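You operate a simulated robot arm through the tools that you are given. There is no shell and no other tool. Be economical: measure what you need, move in short steps, check, and stop when the job is done.

You are at the controls of a simulated two-armed robot. One attempt, no reset.

TASK
Open the post drawer, fetch the white envelope from the inside of the post drawer and set it on the pink folder, then shut the drawer. Press the stop button two times. The order is free.

The check looks at the end state, three seconds after you hand in, the way a careful person would. Anything else that was tipped, shoved, dropped, spilled or broken makes it a failure.

THE ROBOT
Two 7-joint arms with two-finger parallel grippers on one trunk, on a base that drives. Base frame: it is fixed to the floor where the robot stands at the start and does not move with it; the origin is under the middle of the robot, x ahead of it, y to its left, z up. Lengths are in mm, angles in degrees, forces in N, time in s.
The left shoulder is at the start at [70, 188, 1292], the right one opposite. With the tool pointing down near the work surface each hand reaches from about 100 to 580 mm from the robot's upright axis, wherever it stands, measured 20 degrees to its own side. Places, roughly: pink folder [-2000, 1250, 750]; post drawer [700, 100, 600]; stop button [1000, -900, 1000]. Payload 3.91 kg a hand.
Tool frame (each hand has its own): the origin (TCP) lies between the finger pads and is the grasp point; the fingertips stand 30 mm ahead of it; z points along the fingers, y is the line along which they close. Largest opening 110 mm; finger width 20, thickness 10; the body of the gripper, 48 by 112 mm, starts 55 mm behind the TCP.
Orientation is that of the tool frame in the base frame, as [roll, pitch, yaw] about the fixed x, y, z axes, in that order (R = Rz(yaw) Ry(pitch) Rx(roll)). With the fingers straight down and closing along the base's y, the tool's x points along the base's -x, its y along +y and its z along -z.

THE INTERFACE
- The arms move only by the tool play_rows. It takes "left_commands", "right_commands" or both (then of equal length, played together; a hand with none holds still); each is a list of rows, each a list of 7 numbers: the shift along the base's x, y, z in m, then the turn, a rotation vector about the base's x, y, z in degrees, then the finger opening in m, from 0 to 0.11. In form: [[x, y, z, wx, wy, wz, fingers], ...]. A call has 1 to 8 rows; each row shifts and turns the commanded pose from where the row before left it. Each row takes 0.2 s and may step no farther than 50 mm and 8.6 degrees from the row before; otherwise, or with a gripper value out of range, the whole call is refused. A pose out of reach is approached as far as the arm can. The call stops where the force on the tool passes 40 N (or 10 N more than at its start, if that is more) or the arm is blocked; 0.2 s more then pass. The fingers move at their own pace (about 72 mm/s each) and stop on an object; they squeeze with about 34 N. The grip force told is the motor's: it shows also when the fingers shut on nothing. Time passes only in rows, and 0.2 s behind the last, so rows that do not move let the fingers close. The reply holds the time, the measured pose of the TCP, the force on the tool along the base axes, the opening and the grip force, in the units named above and with some noise, with the torque about the TCP (base axes, N m) and any sound that the robot's microphone picked up, and new pictures: "show" is both (left out), scene, wrist or none (wrist: the cameras of the hands that moved).
- Cameras (640 x 400 px; columns grow to the right, rows downward): "scene" is now at [104, -10.5, 1477.9]; the picture's right is [-0.22, -0.98, -0.00], its down [-0.91, 0.20, -0.37] and it looks along [0.36, -0.08, -0.93] (base axes); focal length 272 px, centre (320, 200). "left" rides on the left gripper at [72, -17, -103] in its tool frame; the picture's right is [0.23, 0.97, 0.00], its down [-0.76, 0.18, -0.62] and it looks along [-0.61, 0.14, 0.78] (tool axes); focal length 222 px, centre (320, 200). "right" rides on the right gripper at [72, 17, -103] in its tool frame; the picture's right is [-0.23, 0.97, 0.00], its down [-0.76, -0.18, -0.62] and it looks along [-0.61, -0.14, 0.78] (tool axes); focal length 222 px, centre (320, 200). There is no depth. A picture from a camera that has moved, and an enlarged one, comes with that camera's place and axes in the base frame and with its lens.
- raise_lower(by): slides the trunk up (or, below 0, down) by that many mm; the arms and the scene camera ride with it, the base frame stays. It gives what a move gives, with no picture.
- roll_base(legs): drives the robot by 1 to 6 legs, each [ahead, turn to the left] in mm and degrees, along the robot's own axes; the way and the turn of a leg run together, so that a leg with both is an arc; at most 1500 mm and 180 degrees a leg. The arms and the cameras ride along, it lands a little off, and it stops where it bumps. It gives what a move gives, and a new picture of the scene camera.
- aim_head(pan, tilt): turns the head with the scene camera to pan (to the left, within 86 degrees either way) and tilt (down, from -29 to 69), counted from straight ahead of the robot. It gives what a move gives, and a new picture of the scene camera.
- close_up(camera, box): a new picture of the part [left, top, right, bottom] of that camera's present view, enlarged. No time passes.
- sign_off(): hands the job in; it is judged then, once.

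Go step by step. Nothing tells you exact positions but the pictures and the camera data: compare them with the known pose of the tool, close in by small moves and look again before you grip or let go. The budget is 165 turns and 260 pictures, counting those below and the enlarged ones. Unless the task says otherwise, let go and move clear before handing in, and close with one line.

The tools are called after "Call:" by a JSON object that holds its "op" and its "data". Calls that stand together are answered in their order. play_rows: Moves the arms, as the interface text tells. Its arguments: {"type":"object","properties":{"left_commands":{"type":"array"},"right_commands":{"type":"array"},"show":{"type":"string","enum":["both","scene","wrist","none"]}},"required":[]} The other tools are called the same way: raise_lower (by) slides the trunk up or down; roll_base (legs) drives the base; aim_head (pan, tilt) turns the head that bears the scene camera; close_up (camera, box) takes an enlarged picture of a part of a camera's view; sign_off () hands the job in.

At the start:

```text
clock: 0.0
left_tcp_pos: [444.8, 102.7, 840.6]
left_tool_rot: [180.0, 0.0, 179.9]
left_ft_force: [0.1, 1.1, 0.6]
left_wrist_torque: [-0.01, 0.02, 0.0]
left_opening: 110.0
left_grip_force: 0.0
right_tcp_pos: [399.8, -221.8, 808.0]
right_tool_rot: [180.0, 0.0, 180.0]
right_ft_force: [0.0, -0.2, 0.4]
right_wrist_torque: [0.0, 0.0, -0.02]
right_opening: 109.8
right_grip_force: 0.1
trunk travel left (down, up): [-802.0, 138.0]
robot x, y, heading: [1.3, -2.5, -0.2]
head pan, tilt: [-12.7, 68.3]
```

scene: 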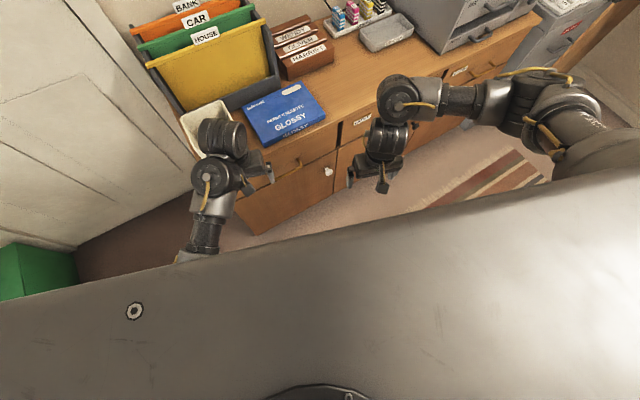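
right: 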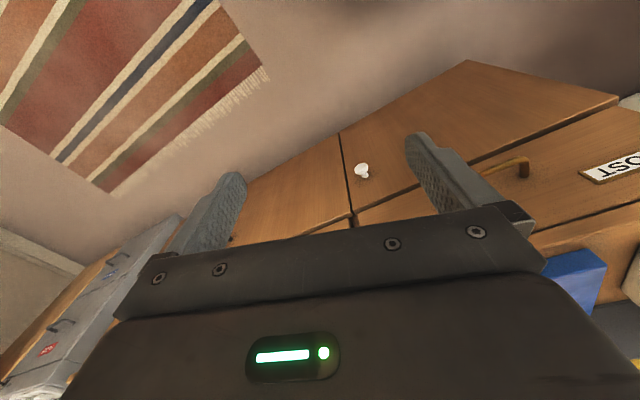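
left: 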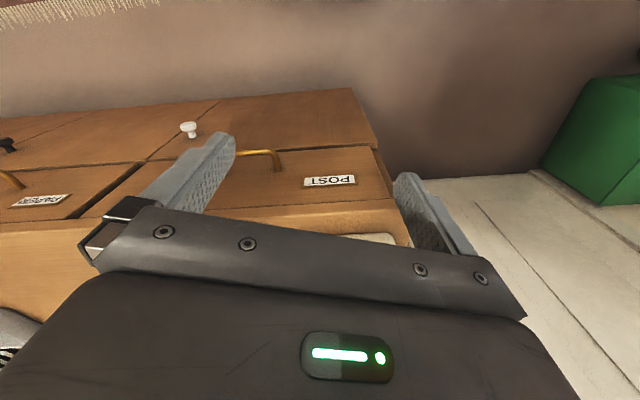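

I see a cabinet ahead with a drawer labelled POST that has a brass handle. I'll look around first, at the drawer and then toward the stop button and the folder.

Call:
{"op": "aim_head", "data": {"pan": 0, "tilt": 40}}

Call:
{"op": "aim_head", "data": {"pan": -45, "tilt": 25}}

Call:
{"op": "aim_head", "data": {"pan": 86, "tilt": 25}}

```text
clock: 0.9
left_tcp_pos: [445.2, 103.6, 840.2]
left_tool_rot: [-180.0, -0.1, -180.0]
left_ft_force: [-0.3, 0.1, -0.6]
left_wrist_torque: [0.02, 0.01, 0.02]
left_opening: 109.9
left_grip_force: 0.1
right_tcp_pos: [399.4, -221.1, 807.6]
right_tool_rot: [-180.0, 0.0, 180.0]
right_ft_force: [-0.3, 0.1, 0.8]
right_wrist_torque: [0.0, 0.01, -0.03]
right_opening: 110.2
right_grip_force: 0.0
trunk travel left (down, up): [-802.0, 138.0]
robot x, y, heading: [-1.8, -0.4, -0.1]
head pan, tilt: [0.0, 40.0]
camera scene: at [133.9, 1.8, 1513.5], right [0.0, -1.0, 0.0], down [-0.64, 0.0, -0.77], along [0.77, 0.0, -0.64], focal length 272 px, centre (320, 200)
```

scene: 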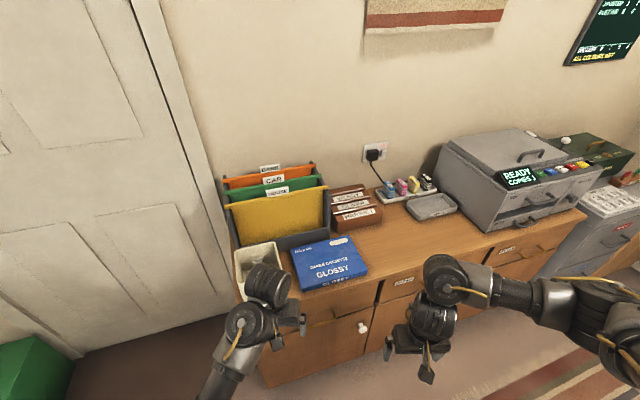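

```text
clock: 2.0
left_tcp_pos: [444.8, 104.0, 840.3]
left_tool_rot: [180.0, 0.0, -180.0]
left_ft_force: [-0.2, -0.2, 0.6]
left_wrist_torque: [-0.01, -0.02, 0.01]
left_opening: 110.0
left_grip_force: 0.1
right_tcp_pos: [400.1, -222.3, 807.6]
right_tool_rot: [-180.0, 0.0, -180.0]
right_ft_force: [-0.9, 0.3, 0.5]
right_wrist_torque: [0.01, -0.02, -0.01]
right_opening: 110.0
right_grip_force: 0.0
trunk travel left (down, up): [-802.0, 138.0]
robot x, y, heading: [0.5, -1.4, 0.1]
head pan, tilt: [-45.0, 25.0]
camera scene: at [114.2, -63.2, 1536.9], right [-0.71, -0.71, 0.0], down [-0.3, 0.3, -0.91], along [0.64, -0.64, -0.42], focal length 272 px, centre (320, 200)
```

scene: 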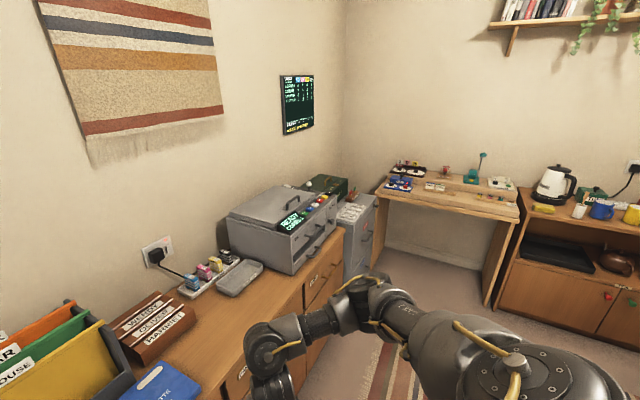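

```text
clock: 4.2
left_tcp_pos: [445.4, 103.5, 840.5]
left_tool_rot: [-180.0, 0.0, 180.0]
left_ft_force: [0.4, 0.1, 0.2]
left_wrist_torque: [0.02, 0.02, -0.01]
left_opening: 109.7
left_grip_force: 0.0
right_tcp_pos: [399.8, -222.8, 808.3]
right_tool_rot: [179.9, 0.0, 180.0]
right_ft_force: [-0.1, -0.7, -1.4]
right_wrist_torque: [-0.01, 0.0, -0.01]
right_opening: 109.9
right_grip_force: 0.0
trunk travel left (down, up): [-802.0, 138.0]
robot x, y, heading: [-1.5, -0.6, -0.3]
head pan, tilt: [85.9, 25.0]
camera scene: at [55.5, 93.8, 1537.0], right [1.0, -0.07, 0.0], down [-0.03, -0.42, -0.91], along [0.06, 0.9, -0.42], focal length 272 px, centre (320, 200)
```

scene: 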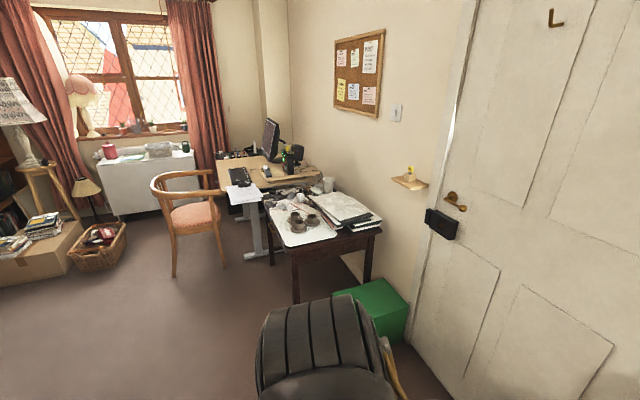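

The stop button must be near the grey machines at about (1000,-900,1000). I'll zoom in there.

Call:
{"op": "aim_head", "data": {"pan": -42, "tilt": 25}}

Call:
{"op": "close_up", "data": {"camera": "scene", "box": [190, 160, 390, 285]}}

Call:
{"op": "close_up", "data": {"camera": "scene", "box": [240, 170, 340, 232]}}

```text
clock: 6.3
left_tcp_pos: [446.0, 103.9, 839.8]
left_tool_rot: [180.0, -0.1, -180.0]
left_ft_force: [-0.2, 0.4, -0.3]
left_wrist_torque: [-0.01, -0.02, 0.02]
left_opening: 110.1
left_grip_force: 0.1
right_tcp_pos: [399.5, -222.7, 808.3]
right_tool_rot: [-180.0, 0.1, -180.0]
right_ft_force: [0.2, -0.3, -0.7]
right_wrist_torque: [-0.01, 0.02, -0.01]
right_opening: 110.1
right_grip_force: 0.1
trunk travel left (down, up): [-802.0, 138.0]
robot x, y, heading: [3.1, -2.3, -0.1]
head pan, tilt: [-42.0, 25.0]
camera scene: at [117.4, -59.8, 1536.9], right [-0.67, -0.74, 0.0], down [-0.31, 0.28, -0.91], along [0.67, -0.61, -0.42], focal length 272 px, centre (320, 200)
```

scene: 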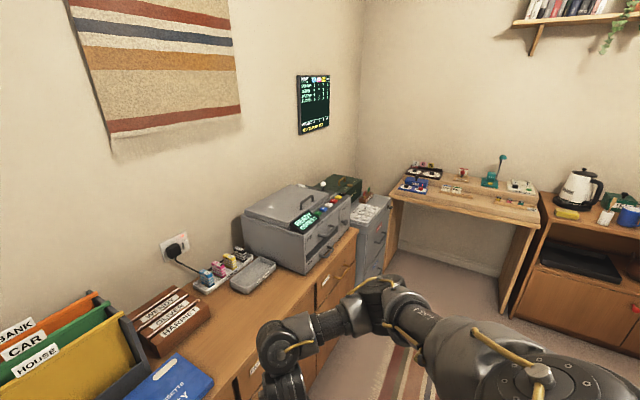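

```text
3.20 times, centred on (290, 222) of scene
camera zoom: at [117.4, -59.8, 1536.9], right [-0.67, -0.74, 0.0], down [-0.31, 0.28, -0.91], along [0.67, -0.61, -0.42], focal length 870 px, centre (416, 128)
```

zoom: 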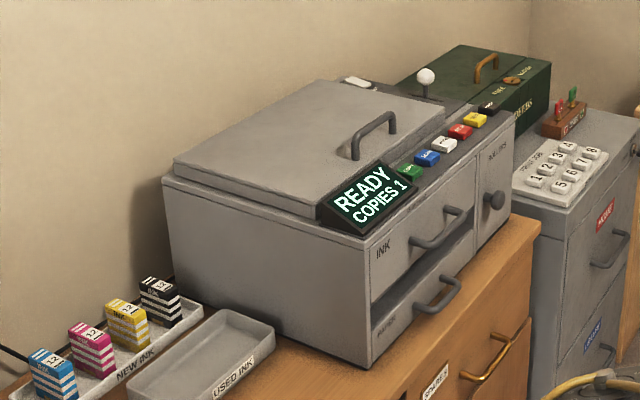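

```text
6.40 times, centred on (290, 201) of scene
camera zoom: at [117.4, -59.8, 1536.9], right [-0.67, -0.74, 0.0], down [-0.31, 0.28, -0.91], along [0.67, -0.61, -0.42], focal length 1741 px, centre (512, 194)
```

zoom: 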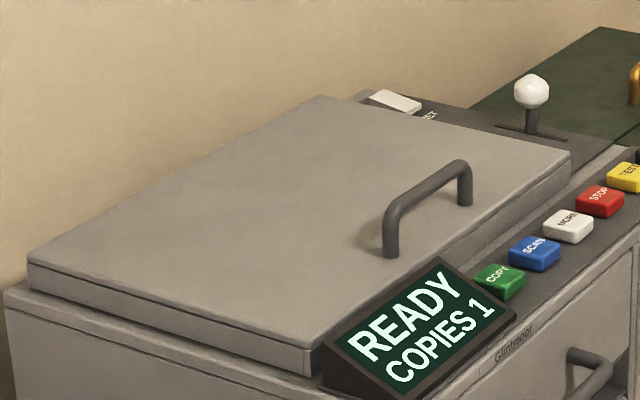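

The STOP button is the red one on the copier's front strip. Now I'll look closely at the post drawer and its handle.

Call:
{"op": "close_up", "data": {"camera": "left", "box": [100, 70, 420, 270]}}

Call:
{"op": "close_up", "data": {"camera": "right", "box": [400, 90, 640, 240]}}

Call:
{"op": "aim_head", "data": {"pan": 5, "tilt": 55}}

```text
2.00 times, centred on (260, 170) of left
camera zoom: at [372.6, 86.7, 943.9], right [-0.23, 0.97, 0.0], down [0.76, 0.18, 0.62], along [0.61, 0.14, -0.78], focal length 444 px, centre (440, 260)
```

zoom: 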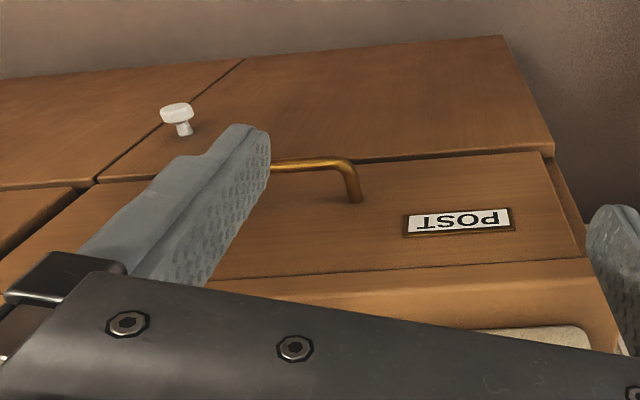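

```text
2.67 times, centred on (520, 165) of right
camera zoom: at [327.6, -206.7, 911.1], right [0.23, 0.97, 0.0], down [0.76, -0.18, 0.62], along [0.61, -0.14, -0.78], focal length 592 px, centre (-213, 293)
```

zoom: 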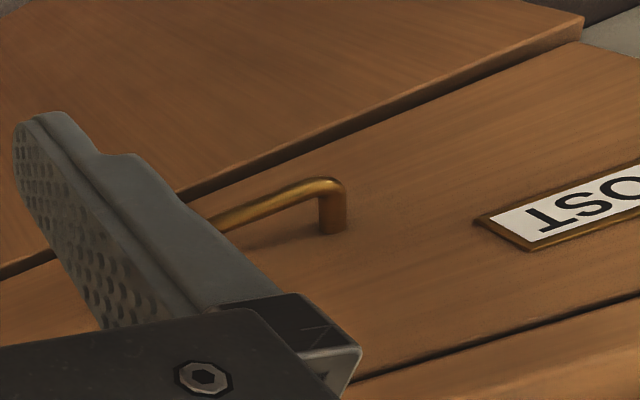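

```text
clock: 7.4
left_tcp_pos: [446.0, 103.0, 839.1]
left_tool_rot: [-180.0, 0.0, 180.0]
left_ft_force: [0.5, 0.5, -0.2]
left_wrist_torque: [-0.01, 0.02, -0.01]
left_opening: 109.9
left_grip_force: 0.0
right_tcp_pos: [398.1, -222.5, 808.3]
right_tool_rot: [180.0, -0.1, -180.0]
right_ft_force: [-0.3, 0.0, -1.4]
right_wrist_torque: [-0.03, -0.02, -0.01]
right_opening: 110.0
right_grip_force: 0.0
trunk travel left (down, up): [-802.0, 138.0]
robot x, y, heading: [1.4, -0.2, -0.2]
head pan, tilt: [5.0, 55.0]
camera scene: at [120.8, 8.0, 1493.0], right [0.09, -1.0, 0.0], down [-0.82, -0.07, -0.57], along [0.57, 0.05, -0.82], focal length 272 px, centre (320, 200)
```

scene: 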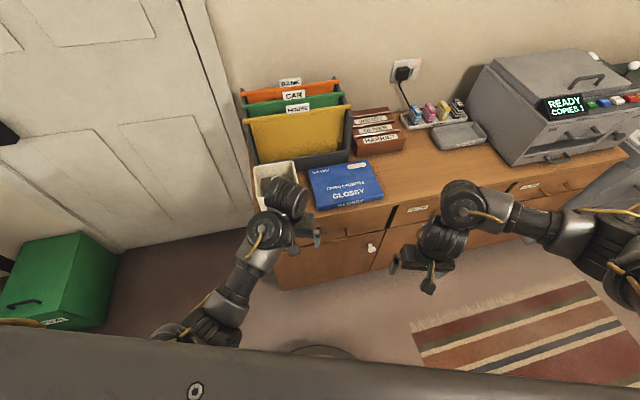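

The handle's left corner triangulates to about (553, 52, 613). The cabinet front is rotated about 18°, so I'll turn the base to face it squarely.

Call:
{"op": "roll_base", "data": {"legs": [[0, 18]]}}

Call:
{"op": "aim_head", "data": {"pan": -10, "tilt": 50}}

Call:
{"op": "close_up", "data": {"camera": "right", "box": [0, 0, 640, 400]}}

```text
clock: 8.8
left_tcp_pos: [392.0, 233.5, 839.0]
left_tool_rot: [180.0, 0.2, -162.1]
left_ft_force: [0.4, -0.7, 0.6]
left_wrist_torque: [-0.01, 0.01, 0.0]
left_opening: 110.5
left_grip_force: 0.1
right_tcp_pos: [448.7, -89.5, 808.0]
right_tool_rot: [180.0, 0.0, -162.1]
right_ft_force: [-0.1, 0.0, 0.6]
right_wrist_torque: [-0.02, -0.03, 0.0]
right_opening: 110.0
right_grip_force: 0.1
trunk travel left (down, up): [-802.0, 138.0]
robot x, y, heading: [0.2, 0.9, 17.8]
head pan, tilt: [5.0, 55.0]
camera scene: at [113.0, 45.0, 1492.9], right [0.39, -0.92, 0.0], down [-0.75, -0.32, -0.57], along [0.53, 0.22, -0.82], focal length 272 px, centre (320, 200)
```

scene: 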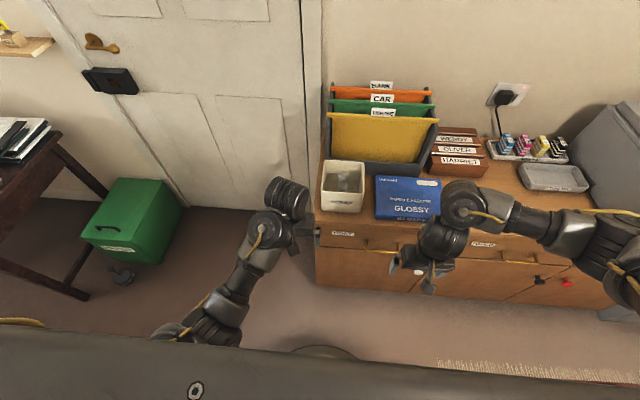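

```text
clock: 9.6
left_tcp_pos: [392.2, 235.4, 840.4]
left_tool_rot: [180.0, 0.0, -162.1]
left_ft_force: [-0.4, -0.4, -0.1]
left_wrist_torque: [0.0, 0.05, -0.03]
left_opening: 109.8
left_grip_force: 0.0
right_tcp_pos: [448.6, -89.3, 808.3]
right_tool_rot: [-180.0, 0.0, -162.1]
right_ft_force: [-0.3, -0.3, 0.6]
right_wrist_torque: [0.01, -0.02, -0.02]
right_opening: 110.1
right_grip_force: 0.1
trunk travel left (down, up): [-802.0, 138.0]
robot x, y, heading: [1.4, 4.3, 17.8]
head pan, tilt: [-10.0, 50.0]
camera scene: at [122.7, 28.1, 1499.4], right [0.14, -0.99, 0.0], down [-0.76, -0.11, -0.64], along [0.64, 0.09, -0.77], focal length 272 px, centre (320, 200)
```

scene: 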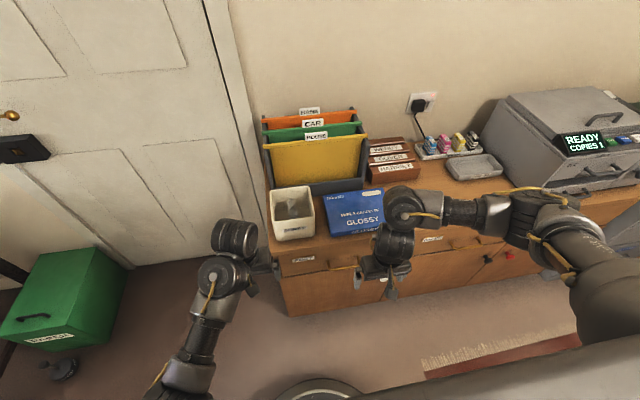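

```text
1.00 times, centred on (320, 200) of right
camera zoom: at [374.8, -96.2, 911.1], right [-0.08, 1.0, 0.0], down [0.78, 0.06, 0.62], along [0.62, 0.05, -0.78], focal length 222 px, centre (320, 200)
```

zoom: 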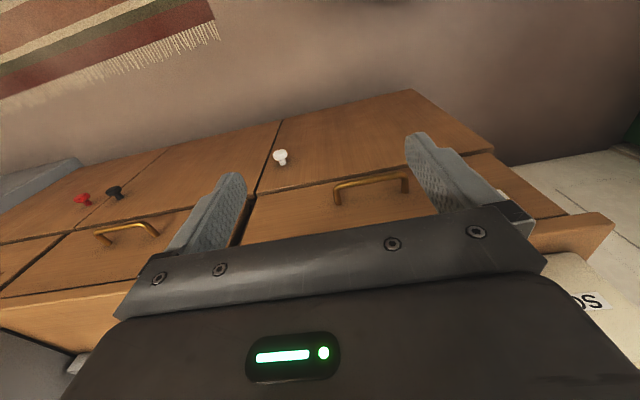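

The cabinet front is now nearly square to the robot. I'll grip the handle with the fingers pointing forward and closing vertically, so I back off a little and lower the trunk first.

Call:
{"op": "roll_base", "data": {"legs": [[-150, 0]]}}

Call:
{"op": "raise_lower", "data": {"by": -300}}

Call:
{"op": "aim_head", "data": {"pan": 0, "tilt": 40}}

```text
clock: 10.9
left_tcp_pos: [251.5, 190.0, 839.5]
left_tool_rot: [179.9, 0.1, -162.1]
left_ft_force: [0.7, 0.1, -0.5]
left_wrist_torque: [0.03, -0.01, -0.02]
left_opening: 110.1
left_grip_force: 0.1
right_tcp_pos: [307.6, -134.4, 807.4]
right_tool_rot: [-180.0, -0.1, -162.2]
right_ft_force: [-0.5, -0.7, -0.2]
right_wrist_torque: [0.0, -0.04, -0.01]
right_opening: 109.8
right_grip_force: 0.0
trunk travel left (down, up): [-802.0, 138.0]
robot x, y, heading: [-138.8, -48.7, 17.7]
head pan, tilt: [-10.0, 50.0]
camera scene: at [-17.9, -17.7, 1499.3], right [0.14, -0.99, 0.0], down [-0.76, -0.11, -0.64], along [0.64, 0.09, -0.77], focal length 272 px, centre (320, 200)
```

scene: 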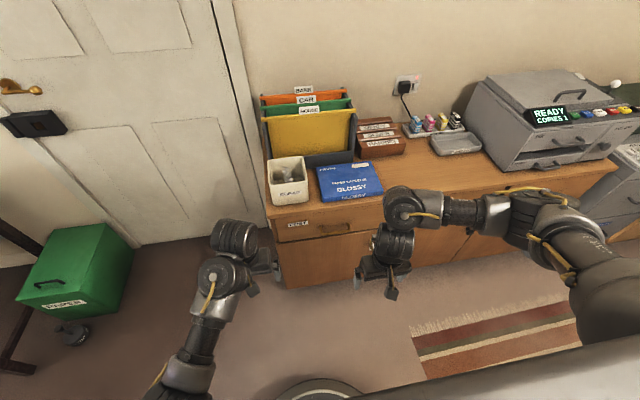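

```text
clock: 13.9
left_tcp_pos: [250.3, 190.2, 541.3]
left_tool_rot: [-180.0, 0.0, -162.2]
left_ft_force: [0.4, 0.4, -0.3]
left_wrist_torque: [0.01, 0.03, -0.02]
left_opening: 110.1
left_grip_force: 0.0
right_tcp_pos: [306.2, -134.9, 508.6]
right_tool_rot: [180.0, 0.1, -162.1]
right_ft_force: [0.9, 0.5, 0.5]
right_wrist_torque: [0.03, -0.01, -0.02]
right_opening: 110.0
right_grip_force: 0.0
trunk travel left (down, up): [-502.0, 438.0]
robot x, y, heading: [-139.1, -47.5, 17.9]
head pan, tilt: [-10.0, 50.0]
```

```text
clock: 14.7
left_tcp_pos: [250.1, 190.6, 540.4]
left_tool_rot: [179.9, 0.0, -162.1]
left_ft_force: [-0.1, -0.5, -0.3]
left_wrist_torque: [-0.01, 0.02, 0.02]
left_opening: 110.1
left_grip_force: 0.0
right_tcp_pos: [307.6, -134.1, 508.1]
right_tool_rot: [180.0, -0.1, -162.2]
right_ft_force: [-0.2, 0.9, 0.2]
right_wrist_torque: [0.03, -0.03, 0.0]
right_opening: 110.1
right_grip_force: 0.0
trunk travel left (down, up): [-502.0, 438.0]
robot x, y, heading: [-140.4, -49.9, 18.1]
head pan, tilt: [0.0, 40.0]
camera scene: at [-14.0, -2.3, 1213.6], right [0.31, -0.95, 0.0], down [-0.61, -0.2, -0.77], along [0.73, 0.24, -0.64], focal length 272 px, centre (320, 200)
```

scene: 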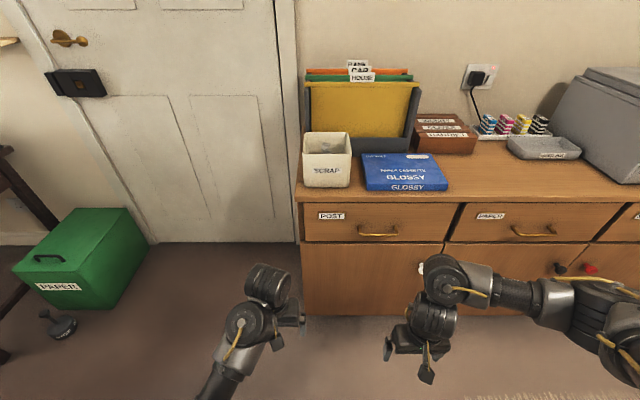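

The view is square now, with the handle centred near (572, -2, 613). Next I rotate the right hand to point forward with a vertical closing axis, while moving it in front of the handle.

Call:
{"op": "play_rows", "data": {"right_commands": [[0.0085, 0.0062, 0.0075, -3.172, -6.241, 4.949, 0.08], [0.0085, 0.0062, 0.0075, -3.172, -6.241, 4.949, 0.08], [0.0085, 0.0062, 0.0075, -3.172, -6.241, 4.949, 0.08], [0.0085, 0.0062, 0.0075, -3.172, -6.241, 4.949, 0.08], [0.0085, 0.0062, 0.0075, -3.172, -6.241, 4.949, 0.08], [0.0085, 0.0062, 0.0075, -3.172, -6.241, 4.949, 0.08], [0.0085, 0.0062, 0.0075, -3.172, -6.241, 4.949, 0.08]], "show": "scene"}}

Call:
{"op": "play_rows", "data": {"right_commands": [[0.0085, 0.0062, 0.0075, -3.172, -6.241, 4.949, 0.08], [0.0085, 0.0062, 0.0075, -3.172, -6.241, 4.949, 0.08], [0.0085, 0.0062, 0.0075, -3.172, -6.241, 4.949, 0.08], [0.0085, 0.0062, 0.0075, -3.172, -6.241, 4.949, 0.08], [0.0085, 0.0062, 0.0075, -3.172, -6.241, 4.949, 0.08], [0.0085, 0.0062, 0.0075, -3.172, -6.241, 4.949, 0.08], [0.0085, 0.0062, 0.0075, -3.172, -6.241, 4.949, 0.08]], "show": "both"}}

```text
clock: 16.3
left_tcp_pos: [250.1, 189.3, 539.9]
left_tool_rot: [180.0, 0.0, -162.2]
left_ft_force: [0.8, -0.1, 0.3]
left_wrist_torque: [0.0, -0.04, -0.01]
left_opening: 109.9
left_grip_force: 0.1
right_tcp_pos: [412.4, -90.0, 536.7]
right_tool_rot: [-135.0, 19.6, -116.9]
right_ft_force: [1.2, 0.3, -0.1]
right_wrist_torque: [0.0, 0.0, 0.0]
right_opening: 79.8
right_grip_force: 0.0
right hand out of reach, approached as far as the arm can: row 4, 5, 6, 7
trunk travel left (down, up): [-502.0, 438.0]
robot x, y, heading: [-142.5, -43.9, 17.9]
head pan, tilt: [0.0, 40.0]
camera scene: at [-14.1, -1.6, 1213.6], right [0.31, -0.95, 0.0], down [-0.61, -0.2, -0.77], along [0.73, 0.24, -0.64], focal length 272 px, centre (320, 200)
```

scene: 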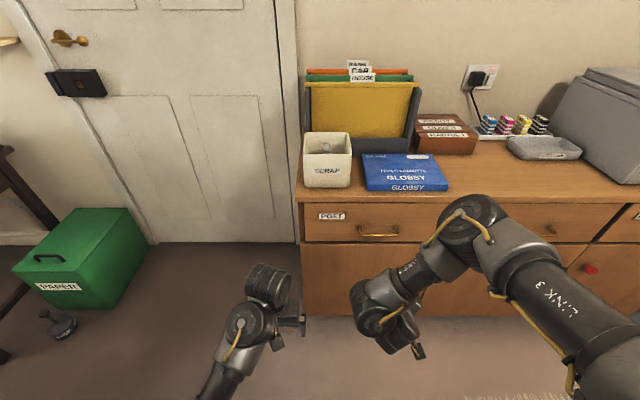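

```text
clock: 17.9
left_tcp_pos: [250.8, 190.0, 540.5]
left_tool_rot: [-179.9, 0.0, -162.0]
left_ft_force: [0.0, -0.2, -0.3]
left_wrist_torque: [0.02, 0.0, 0.02]
left_opening: 109.9
left_grip_force: 0.0
right_tcp_pos: [491.4, -40.4, 587.3]
right_tool_rot: [-95.0, 8.5, -73.7]
right_ft_force: [0.5, 0.5, -0.5]
right_wrist_torque: [-0.02, -0.02, 0.01]
right_opening: 80.1
right_grip_force: 0.0
right hand out of reach, approached as far as the arm can: row 1, 2, 3, 4
trunk travel left (down, up): [-502.0, 438.0]
robot x, y, heading: [-142.9, -48.6, 18.1]
head pan, tilt: [0.0, 40.0]
camera scene: at [-14.1, -1.2, 1213.6], right [0.31, -0.95, 0.0], down [-0.61, -0.2, -0.77], along [0.73, 0.23, -0.64], focal length 272 px, centre (320, 200)
camera right: at [411.8, -138.1, 567.9], right [-0.19, 0.33, -0.93], down [-0.78, 0.52, 0.34], along [0.59, 0.79, 0.16], focal length 222 px, centre (320, 200)
```

scene: 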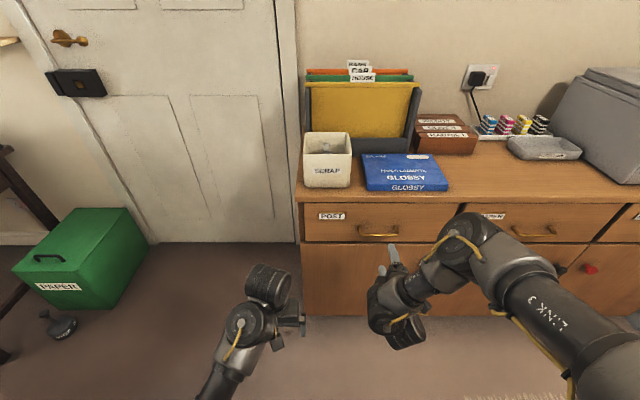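
right: 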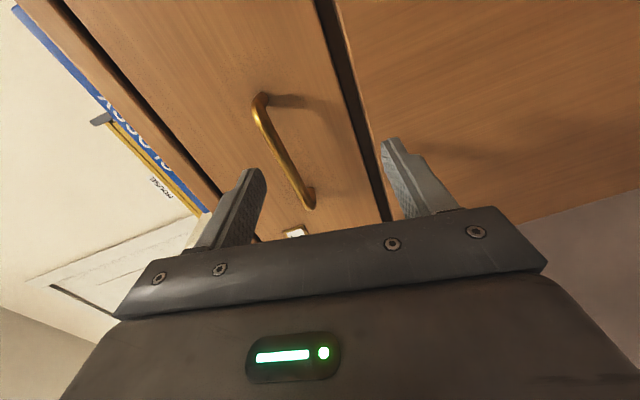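

The hand is almost aligned. I'll correct the remaining tilt and raise it to handle height.

Call:
{"op": "play_rows", "data": {"right_commands": [[-0.002, 0.005, 0.013, -3.4, -3.6, 0.75, 0.08], [-0.002, 0.005, 0.013, -3.4, -3.6, 0.75, 0.08], [0, 0, 0, 0, 0, 0, 0.08]], "show": "both"}}

```text
clock: 18.7
left_tcp_pos: [250.5, 189.6, 540.7]
left_tool_rot: [-180.0, 0.0, -162.0]
left_ft_force: [-0.8, 0.5, -0.1]
left_wrist_torque: [0.02, 0.01, -0.01]
left_opening: 110.1
left_grip_force: 0.1
right_tcp_pos: [487.6, -31.4, 612.7]
right_tool_rot: [-90.2, 0.1, -72.0]
right_ft_force: [0.1, 0.3, 0.0]
right_wrist_torque: [0.02, -0.02, 0.02]
right_opening: 79.9
right_grip_force: 0.1
trunk travel left (down, up): [-502.0, 438.0]
robot x, y, heading: [-142.6, -46.6, 17.7]
head pan, tilt: [0.0, 40.0]
camera scene: at [-14.0, -2.0, 1213.6], right [0.31, -0.95, 0.0], down [-0.61, -0.2, -0.77], along [0.73, 0.24, -0.64], focal length 272 px, centre (320, 200)
camera right: at [412.7, -132.8, 596.1], right [-0.07, 0.22, -0.97], down [-0.83, 0.53, 0.18], along [0.56, 0.82, 0.14], focal length 222 px, centre (320, 200)
```

scene: 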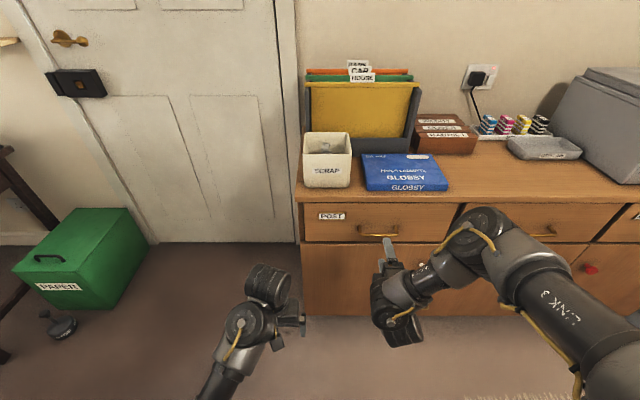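
right: 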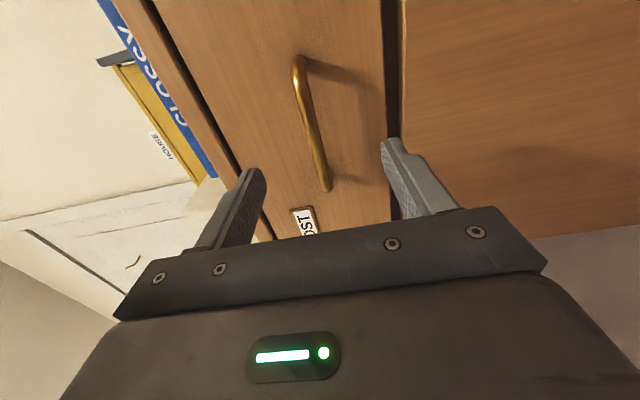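

The alignment is good, with the bar at z about 618. I'll advance 75 mm, look again, then close.

Call:
{"op": "play_rows", "data": {"right_commands": [[0.0238, 0.0078, 0.005, 0, 0, 0, 0.08], [0.0238, 0.0078, 0, 0, 0, 0, 0.08], [0.0238, 0.0078, 0, 0, 0, 0, 0.08], [0, 0, 0, 0, 0, 0, 0.08]], "show": "both"}}

```text
clock: 19.7
left_tcp_pos: [251.2, 188.5, 539.7]
left_tool_rot: [-180.0, 0.0, -162.1]
left_ft_force: [0.1, -0.4, -0.2]
left_wrist_torque: [-0.01, 0.0, 0.0]
left_opening: 110.0
left_grip_force: 0.0
right_tcp_pos: [520.9, -16.4, 631.5]
right_tool_rot: [-90.2, 0.1, -71.9]
right_ft_force: [-0.4, 0.6, 0.3]
right_wrist_torque: [0.0, -0.04, -0.02]
right_opening: 79.9
right_grip_force: 0.1
right hand out of reach, approached as far as the arm can: row 2, 3
trunk travel left (down, up): [-502.0, 438.0]
robot x, y, heading: [-141.9, -47.3, 18.3]
head pan, tilt: [0.0, 40.0]
camera scene: at [-14.0, -2.4, 1213.6], right [0.31, -0.95, 0.0], down [-0.61, -0.2, -0.77], along [0.73, 0.24, -0.64], focal length 272 px, centre (320, 200)
camera right: at [445.6, -118.4, 615.5], right [-0.07, 0.22, -0.97], down [-0.83, 0.53, 0.18], along [0.56, 0.82, 0.14], focal length 222 px, centre (320, 200)
```

scene: 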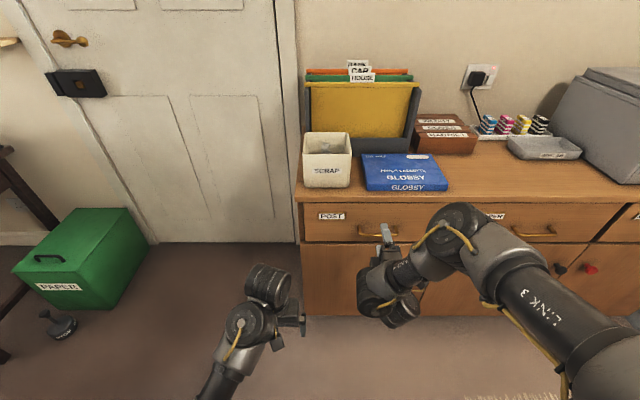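
right: 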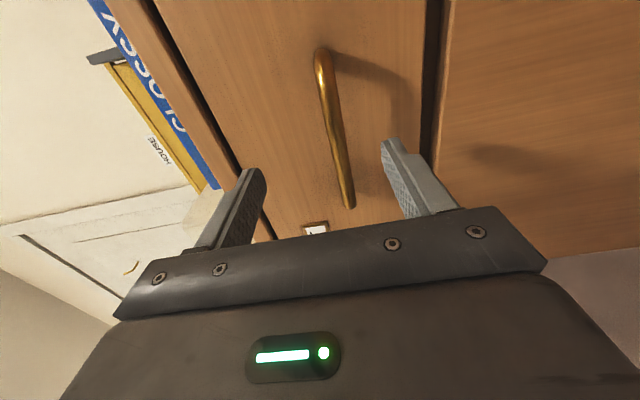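

The arm reached its limit and drifted up a bit. I'll correct z and use the base to advance about 40 mm.

Call:
{"op": "play_rows", "data": {"right_commands": [[0, 0, -0.013, 0, 0, 0, 0.08], [0, 0, 0, 0, 0, 0, 0.08]], "show": "none"}}

Call:
{"op": "roll_base", "data": {"legs": [[40, 0]]}}

Call:
{"op": "close_up", "data": {"camera": "right", "box": [0, 0, 640, 400]}}

```text
clock: 20.3
left_tcp_pos: [250.6, 189.4, 539.0]
left_tool_rot: [-179.9, 0.0, -162.1]
left_ft_force: [0.4, -0.2, 0.3]
left_wrist_torque: [-0.02, -0.01, -0.02]
left_opening: 109.9
left_grip_force: 0.1
right_tcp_pos: [516.7, -16.8, 621.3]
right_tool_rot: [-90.2, 0.2, -72.0]
right_ft_force: [0.4, -0.3, 0.5]
right_wrist_torque: [-0.02, -0.01, -0.02]
right_opening: 80.0
right_grip_force: 0.1
right hand out of reach, approached as far as the arm can: row 1
trunk travel left (down, up): [-502.0, 438.0]
robot x, y, heading: [-143.8, -45.1, 17.8]
head pan, tilt: [0.0, 40.0]
```

```text
clock: 21.1
left_tcp_pos: [290.8, 202.9, 538.5]
left_tool_rot: [179.9, -0.1, -162.1]
left_ft_force: [-0.4, -0.1, 0.2]
left_wrist_torque: [0.02, 0.02, -0.02]
left_opening: 110.2
left_grip_force: 0.0
right_tcp_pos: [555.2, -3.8, 620.0]
right_tool_rot: [-90.4, 0.1, -72.1]
right_ft_force: [0.5, 0.9, 1.1]
right_wrist_torque: [0.0, -0.04, 0.01]
right_opening: 80.1
right_grip_force: 0.1
trunk travel left (down, up): [-502.0, 438.0]
robot x, y, heading: [-102.5, -34.6, 18.1]
head pan, tilt: [0.0, 40.0]
camera scene: at [25.8, 10.7, 1213.3], right [0.31, -0.95, 0.0], down [-0.61, -0.2, -0.76], along [0.73, 0.24, -0.64], focal length 272 px, centre (320, 200)
```

scene: 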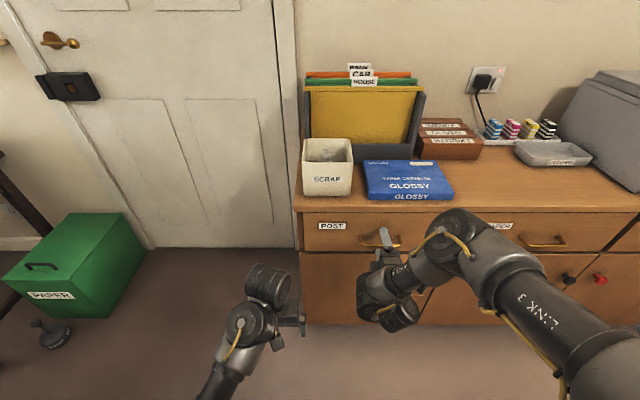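

```text
1.00 times, centred on (320, 200) of right
camera zoom: at [479.5, -107.1, 603.4], right [-0.08, 0.22, -0.97], down [-0.83, 0.53, 0.18], along [0.56, 0.82, 0.14], focal length 222 px, centre (320, 200)
```

zoom: 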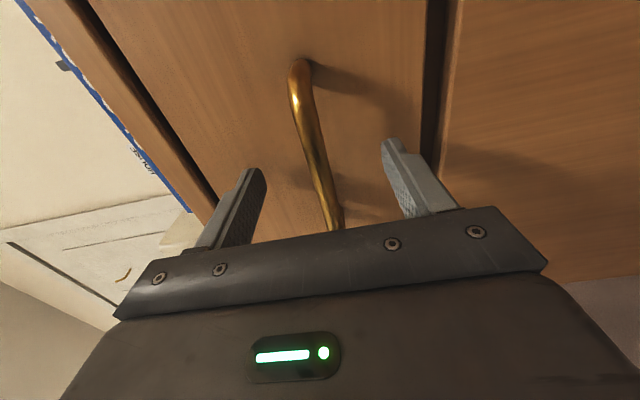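

The bar sits between the fingers, so I close.

Call:
{"op": "play_rows", "data": {"right_commands": [[0, 0, 0, 0, 0, 0, 0.04], [0, 0, 0, 0, 0, 0, 0.0], [0, 0, 0, 0, 0, 0, 0.0], [0, 0, 0, 0, 0, 0, 0.0]], "show": "wrist"}}

```text
clock: 22.1
left_tcp_pos: [290.2, 201.2, 538.9]
left_tool_rot: [180.0, -0.1, -162.2]
left_ft_force: [0.4, 0.1, 0.7]
left_wrist_torque: [-0.01, 0.03, 0.01]
left_opening: 109.6
left_grip_force: 0.1
right_tcp_pos: [554.5, -5.3, 618.1]
right_tool_rot: [-90.6, 0.2, -71.9]
right_ft_force: [-2.2, 2.1, -19.0]
right_wrist_torque: [-0.2, 0.11, 0.06]
right_opening: 11.7
right_grip_force: 44.9
trunk travel left (down, up): [-502.0, 438.0]
robot x, y, heading: [-103.9, -31.7, 18.0]
head pan, tilt: [0.0, 40.0]
camera right: at [478.7, -107.3, 601.7], right [-0.08, 0.22, -0.97], down [-0.83, 0.53, 0.18], along [0.56, 0.82, 0.14], focal length 222 px, centre (320, 200)
```

right: 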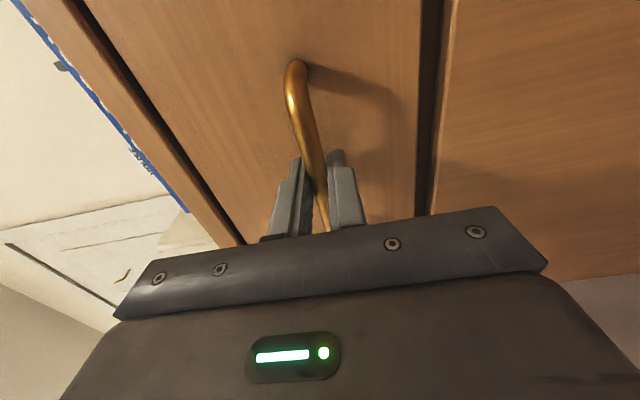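

I'm gripping the bar (11.7 mm). Now I pull back along the drawer axis.

Call:
{"op": "play_rows", "data": {"right_commands": [[0, 0, -0.002, 0, 0, 0, 0.0], [-0.019, -0.0062, 0, 0, 0, 0, 0.0], [-0.019, -0.0062, 0, 0, 0, 0, 0.0], [-0.019, -0.0062, 0, 0, 0, 0, 0.0], [-0.019, -0.0062, 0, 0, 0, 0, 0.0]], "show": "scene"}}

```text
clock: 23.4
left_tcp_pos: [288.8, 202.1, 539.3]
left_tool_rot: [179.9, 0.0, -162.1]
left_ft_force: [-0.3, 0.0, -0.3]
left_wrist_torque: [0.0, -0.04, 0.0]
left_opening: 110.0
left_grip_force: 0.0
right_tcp_pos: [478.9, -29.5, 618.1]
right_tool_rot: [-90.3, 0.1, -71.9]
right_ft_force: [-4.1, 9.0, -13.8]
right_wrist_torque: [0.05, 0.24, 0.33]
right_opening: 11.4
right_grip_force: 45.0
trunk travel left (down, up): [-502.0, 438.0]
robot x, y, heading: [-102.4, -32.9, 18.1]
head pan, tilt: [0.0, 40.0]
camera scene: at [25.1, 11.2, 1213.5], right [0.31, -0.95, 0.0], down [-0.61, -0.2, -0.77], along [0.73, 0.24, -0.64], focal length 272 px, centre (320, 200)
```

scene: 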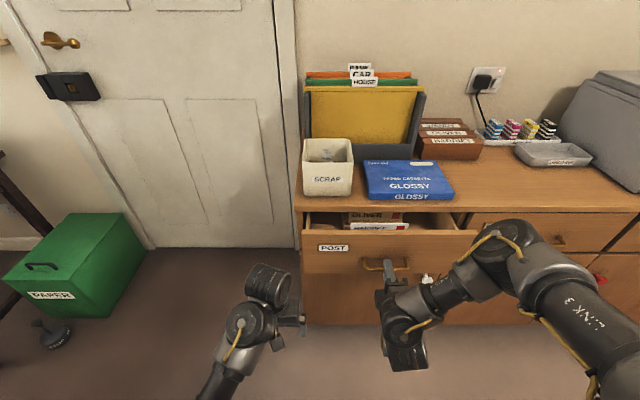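

It slides open and I can see items inside. I continue pulling.

Call:
{"op": "play_rows", "data": {"right_commands": [[-0.019, -0.0062, 0, 0, 0, 0, 0.0], [-0.019, -0.0062, 0, 0, 0, 0, 0.0], [-0.019, -0.0062, 0, 0, 0, 0, 0.0], [-0.019, -0.0062, 0, 0, 0, 0, 0.0], [-0.019, -0.0062, 0, 0, 0, 0, 0.0], [-0.019, -0.0062, 0, 0, 0, 0, 0.0], [-0.019, -0.0062, 0, 0, 0, 0, 0.0]], "show": "scene"}}

```text
clock: 24.9
left_tcp_pos: [287.7, 204.0, 539.8]
left_tool_rot: [-179.9, -0.2, -162.1]
left_ft_force: [0.0, 0.3, -1.0]
left_wrist_torque: [-0.01, 0.0, -0.01]
left_opening: 110.0
left_grip_force: 0.1
right_tcp_pos: [460.4, -35.6, 617.5]
right_tool_rot: [-90.4, 0.0, -72.0]
right_ft_force: [-3.7, 7.8, -15.9]
right_wrist_torque: [-0.15, 0.08, 0.47]
right_opening: 11.3
right_grip_force: 45.2
right hand out of reach, approached as far as the arm can: row 2, 3, 4, 5, 6, 7
trunk travel left (down, up): [-502.0, 438.0]
robot x, y, heading: [-100.2, -32.5, 17.8]
head pan, tilt: [0.0, 40.0]
camera scene: at [25.5, 11.2, 1213.4], right [0.31, -0.95, 0.0], down [-0.61, -0.2, -0.77], along [0.73, 0.24, -0.64], focal length 272 px, centre (320, 200)
```

scene: 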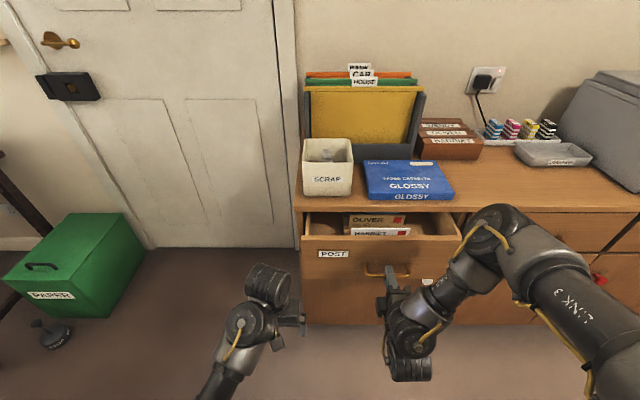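

The arm is at a limit, so I pull the rest with the base.

Call:
{"op": "roll_base", "data": {"legs": [[-130, 0]]}}

```text
clock: 26.2
left_tcp_pos: [166.6, 162.0, 538.6]
left_tool_rot: [179.9, 0.1, -162.1]
left_ft_force: [0.4, -0.4, 0.3]
left_wrist_torque: [-0.05, -0.02, 0.04]
left_opening: 110.3
left_grip_force: 0.1
right_tcp_pos: [335.7, -75.0, 617.4]
right_tool_rot: [-90.4, -0.1, -71.9]
right_ft_force: [-5.5, 12.5, -18.6]
right_wrist_torque: [-0.16, 0.15, 0.16]
right_opening: 11.6
right_grip_force: 44.3
trunk travel left (down, up): [-502.0, 438.0]
robot x, y, heading: [-225.9, -77.3, 17.7]
head pan, tilt: [0.0, 40.0]
camera scene: at [-98.6, -28.7, 1213.4], right [0.31, -0.95, 0.0], down [-0.61, -0.2, -0.77], along [0.73, 0.23, -0.64], focal length 272 px, centre (320, 200)
```

scene: 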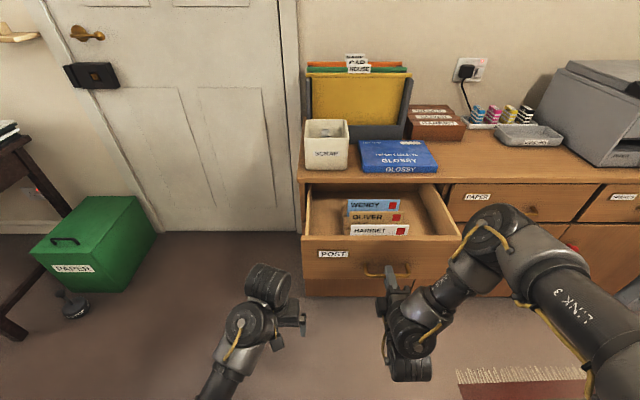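

Three envelopes stand in the drawer: WENDY blue, OLIVER brown and HARRIET white. I'll zoom in.

Call:
{"op": "close_up", "data": {"camera": "scene", "box": [295, 170, 475, 290]}}

```text
3.33 times, centred on (385, 230) of scene
camera zoom: at [-98.6, -28.7, 1213.4], right [0.31, -0.95, 0.0], down [-0.61, -0.2, -0.77], along [0.73, 0.23, -0.64], focal length 907 px, centre (103, 100)
```

zoom: 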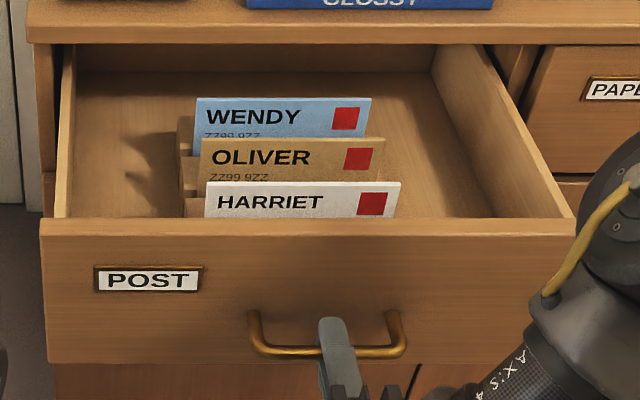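

I'll release the handle, back off, and raise the trunk for a second view so I can triangulate the envelope.

Call:
{"op": "play_rows", "data": {"right_commands": [[0, 0, 0, 0, 0, 0, 0.05], [0, 0, 0, 0, 0, 0, 0.08], [0, 0, 0, 0, 0, 0, 0.08]], "show": "none"}}

Call:
{"op": "roll_base", "data": {"legs": [[-100, 0]]}}

Call:
{"op": "raise_lower", "data": {"by": 300}}

Call:
{"op": "aim_head", "data": {"pan": -10, "tilt": 50}}

Call:
{"op": "close_up", "data": {"camera": "scene", "box": [240, 130, 400, 240]}}

```text
clock: 27.0
left_tcp_pos: [165.7, 161.7, 539.8]
left_tool_rot: [-179.9, 0.1, -162.1]
left_ft_force: [-0.3, -0.9, 0.2]
left_wrist_torque: [0.03, 0.0, -0.02]
left_opening: 110.1
left_grip_force: 0.0
right_tcp_pos: [336.7, -76.9, 618.6]
right_tool_rot: [-90.3, 0.1, -72.1]
right_ft_force: [0.5, -0.4, -0.4]
right_wrist_torque: [0.03, 0.01, 0.03]
right_opening: 80.2
right_grip_force: 0.0
trunk travel left (down, up): [-502.0, 438.0]
robot x, y, heading: [-225.0, -74.9, 17.8]
head pan, tilt: [0.0, 40.0]
```

```text
clock: 28.2
left_tcp_pos: [95.0, 139.5, 539.2]
left_tool_rot: [-180.0, -0.1, -162.1]
left_ft_force: [0.4, 0.8, -1.1]
left_wrist_torque: [0.02, 0.0, -0.03]
left_opening: 109.9
left_grip_force: 0.0
right_tcp_pos: [264.8, -98.9, 617.9]
right_tool_rot: [-90.4, 0.2, -71.9]
right_ft_force: [0.2, -0.1, -0.7]
right_wrist_torque: [0.03, -0.03, 0.04]
right_opening: 80.0
right_grip_force: 0.1
trunk travel left (down, up): [-502.0, 438.0]
robot x, y, heading: [-299.3, -96.0, 18.0]
head pan, tilt: [0.0, 40.0]
stopped in leg 1: the robot was blocked; the commanded pose is now the measured one
camera scene: at [-167.9, -51.9, 1213.3], right [0.31, -0.95, 0.0], down [-0.61, -0.2, -0.76], along [0.73, 0.24, -0.64], focal length 272 px, centre (320, 200)
```

scene: 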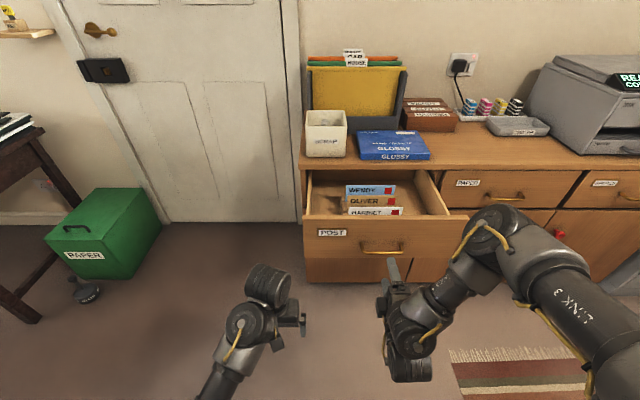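

```text
clock: 31.2
left_tcp_pos: [94.5, 139.1, 839.5]
left_tool_rot: [180.0, 0.0, -162.1]
left_ft_force: [0.9, 0.0, -0.4]
left_wrist_torque: [0.01, 0.0, -0.01]
left_opening: 110.2
left_grip_force: 0.0
right_tcp_pos: [265.2, -99.3, 918.1]
right_tool_rot: [-90.5, 0.1, -71.8]
right_ft_force: [0.5, -0.5, 0.3]
right_wrist_torque: [-0.02, 0.02, -0.02]
right_opening: 80.1
right_grip_force: 0.0
trunk travel left (down, up): [-802.0, 138.0]
robot x, y, heading: [-300.0, -95.8, 17.8]
head pan, tilt: [0.0, 40.0]
```

```text
clock: 31.9
left_tcp_pos: [95.6, 139.4, 839.8]
left_tool_rot: [179.9, 0.0, -162.1]
left_ft_force: [-0.6, 0.2, -0.4]
left_wrist_torque: [0.04, 0.02, -0.02]
left_opening: 110.0
left_grip_force: 0.0
right_tcp_pos: [265.1, -98.7, 916.8]
right_tool_rot: [-90.4, 0.1, -71.8]
right_ft_force: [-0.6, -0.4, 0.1]
right_wrist_torque: [-0.03, 0.03, 0.02]
right_opening: 79.9
right_grip_force: 0.0
trunk travel left (down, up): [-802.0, 138.0]
robot x, y, heading: [-297.8, -98.9, 17.9]
head pan, tilt: [-10.0, 50.0]
camera scene: at [-174.4, -67.9, 1499.5], right [0.14, -0.99, 0.0], down [-0.76, -0.11, -0.64], along [0.64, 0.09, -0.77], focal length 272 px, centre (320, 200)
```

scene: 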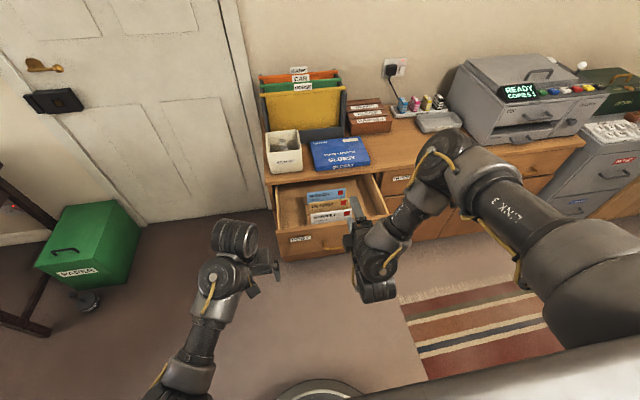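

```text
3.64 times, centred on (320, 185) of scene
camera zoom: at [-174.4, -67.9, 1499.5], right [0.14, -0.99, 0.0], down [-0.76, -0.11, -0.64], along [0.64, 0.09, -0.77], focal length 989 px, centre (320, 254)
```

zoom: 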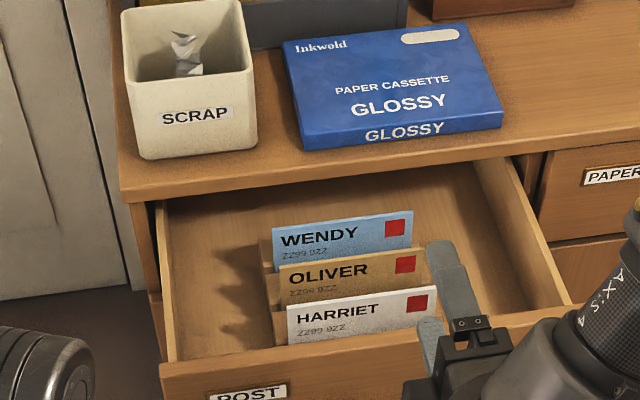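

The white envelope's top edge is near (451, -25, 690), with about 45 mm between envelopes. I'll turn the right hand to point down again, closing along the drawer axis.

Call:
{"op": "play_rows", "data": {"right_commands": [[0, 0, 0, -2.53, 7.78, 0, 0.08], [0, 0, 0, -2.53, 7.78, 0, 0.08], [0, 0, 0, -2.53, 7.78, 0, 0.08], [0, 0, 0, -2.53, 7.78, 0, 0.08], [0, 0, 0, -2.53, 7.78, 0, 0.08], [0, 0, 0, -2.53, 7.78, 0, 0.08], [0, 0, 0, -2.53, 7.78, 0, 0.08]], "show": "none"}}

Call:
{"op": "play_rows", "data": {"right_commands": [[0, 0, 0, -2.53, 7.78, 0, 0.05], [0, 0, 0, -2.53, 7.78, 0, 0.05], [0, 0, 0, -2.53, 7.78, 0, 0.05], [0, 0, 0, -2.53, 7.78, 0, 0.05], [0, 0, 0, 0, 0, 0, 0.05]], "show": "scene"}}

```text
clock: 33.5
left_tcp_pos: [94.1, 139.2, 839.4]
left_tool_rot: [179.9, -0.2, -162.1]
left_ft_force: [0.5, -1.3, -0.6]
left_wrist_torque: [-0.01, 0.02, -0.01]
left_opening: 109.8
left_grip_force: 0.0
right_tcp_pos: [264.4, -99.2, 917.1]
right_tool_rot: [-148.0, 0.0, -72.1]
right_ft_force: [0.6, -0.7, 0.0]
right_wrist_torque: [0.0, 0.0, -0.01]
right_opening: 80.1
right_grip_force: 0.0
trunk travel left (down, up): [-802.0, 138.0]
robot x, y, heading: [-299.5, -96.7, 18.1]
head pan, tilt: [-10.0, 50.0]
```

```text
clock: 34.7
left_tcp_pos: [92.6, 139.4, 840.6]
left_tool_rot: [-179.9, 0.0, -162.2]
left_ft_force: [-0.3, -0.3, 0.4]
left_wrist_torque: [0.01, -0.02, -0.01]
left_opening: 109.8
left_grip_force: 0.0
right_tcp_pos: [264.9, -101.3, 919.3]
right_tool_rot: [179.5, 0.1, -72.0]
right_ft_force: [-0.8, 0.2, 0.2]
right_wrist_torque: [0.02, 0.03, 0.01]
right_opening: 49.9
right_grip_force: 0.1
trunk travel left (down, up): [-802.0, 138.0]
robot x, y, heading: [-296.9, -98.4, 17.8]
head pan, tilt: [-10.0, 50.0]
camera scene: at [-174.8, -69.2, 1499.5], right [0.14, -0.99, 0.0], down [-0.76, -0.1, -0.64], along [0.64, 0.09, -0.77], focal length 272 px, centre (320, 200)
```

scene: 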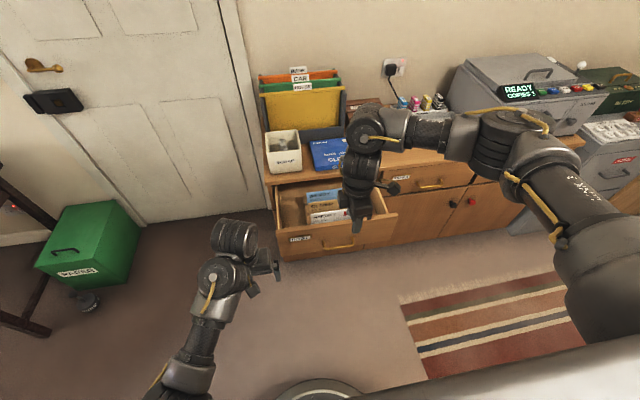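

The tool points down. Next I drive forward 220 mm so the hand comes over the drawer.

Call:
{"op": "roll_base", "data": {"legs": [[210, 0]]}}

Call:
{"op": "close_up", "data": {"camera": "right", "box": [0, 0, 640, 400]}}

```text
clock: 36.4
left_tcp_pos: [295.1, 204.1, 838.3]
left_tool_rot: [-179.9, 0.0, -162.1]
left_ft_force: [-0.6, 0.1, 0.5]
left_wrist_torque: [0.01, 0.05, 0.0]
left_opening: 110.1
left_grip_force: 0.1
right_tcp_pos: [466.7, -33.2, 918.3]
right_tool_rot: [179.6, 0.1, -72.0]
right_ft_force: [0.2, -1.1, 0.2]
right_wrist_torque: [0.0, 0.02, 0.01]
right_opening: 50.2
right_grip_force: 0.1
trunk travel left (down, up): [-802.0, 138.0]
robot x, y, heading: [-95.7, -30.7, 17.7]
head pan, tilt: [-10.0, 50.0]
camera scene: at [26.1, -3.3, 1499.5], right [0.14, -0.99, 0.0], down [-0.76, -0.11, -0.64], along [0.64, 0.09, -0.77], focal length 272 px, centre (320, 200)
```

scene: 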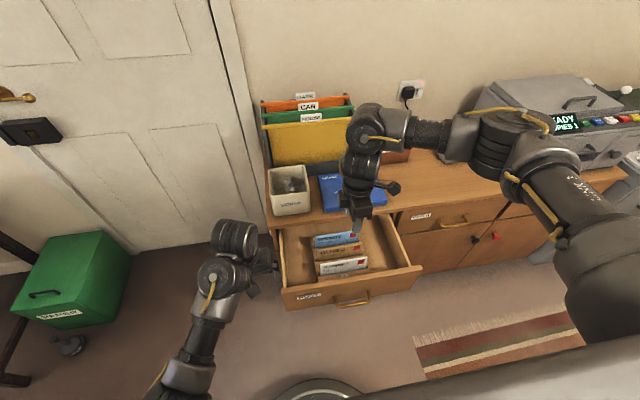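

```text
1.00 times, centred on (320, 200) of right
camera zoom: at [473.0, -109.8, 1021.7], right [-1.0, -0.08, 0.01], down [-0.06, 0.78, 0.62], along [-0.06, 0.62, -0.78], focal length 222 px, centre (320, 200)
```

zoom: 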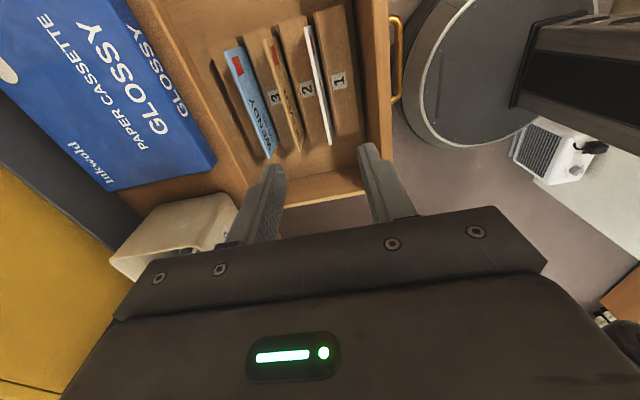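

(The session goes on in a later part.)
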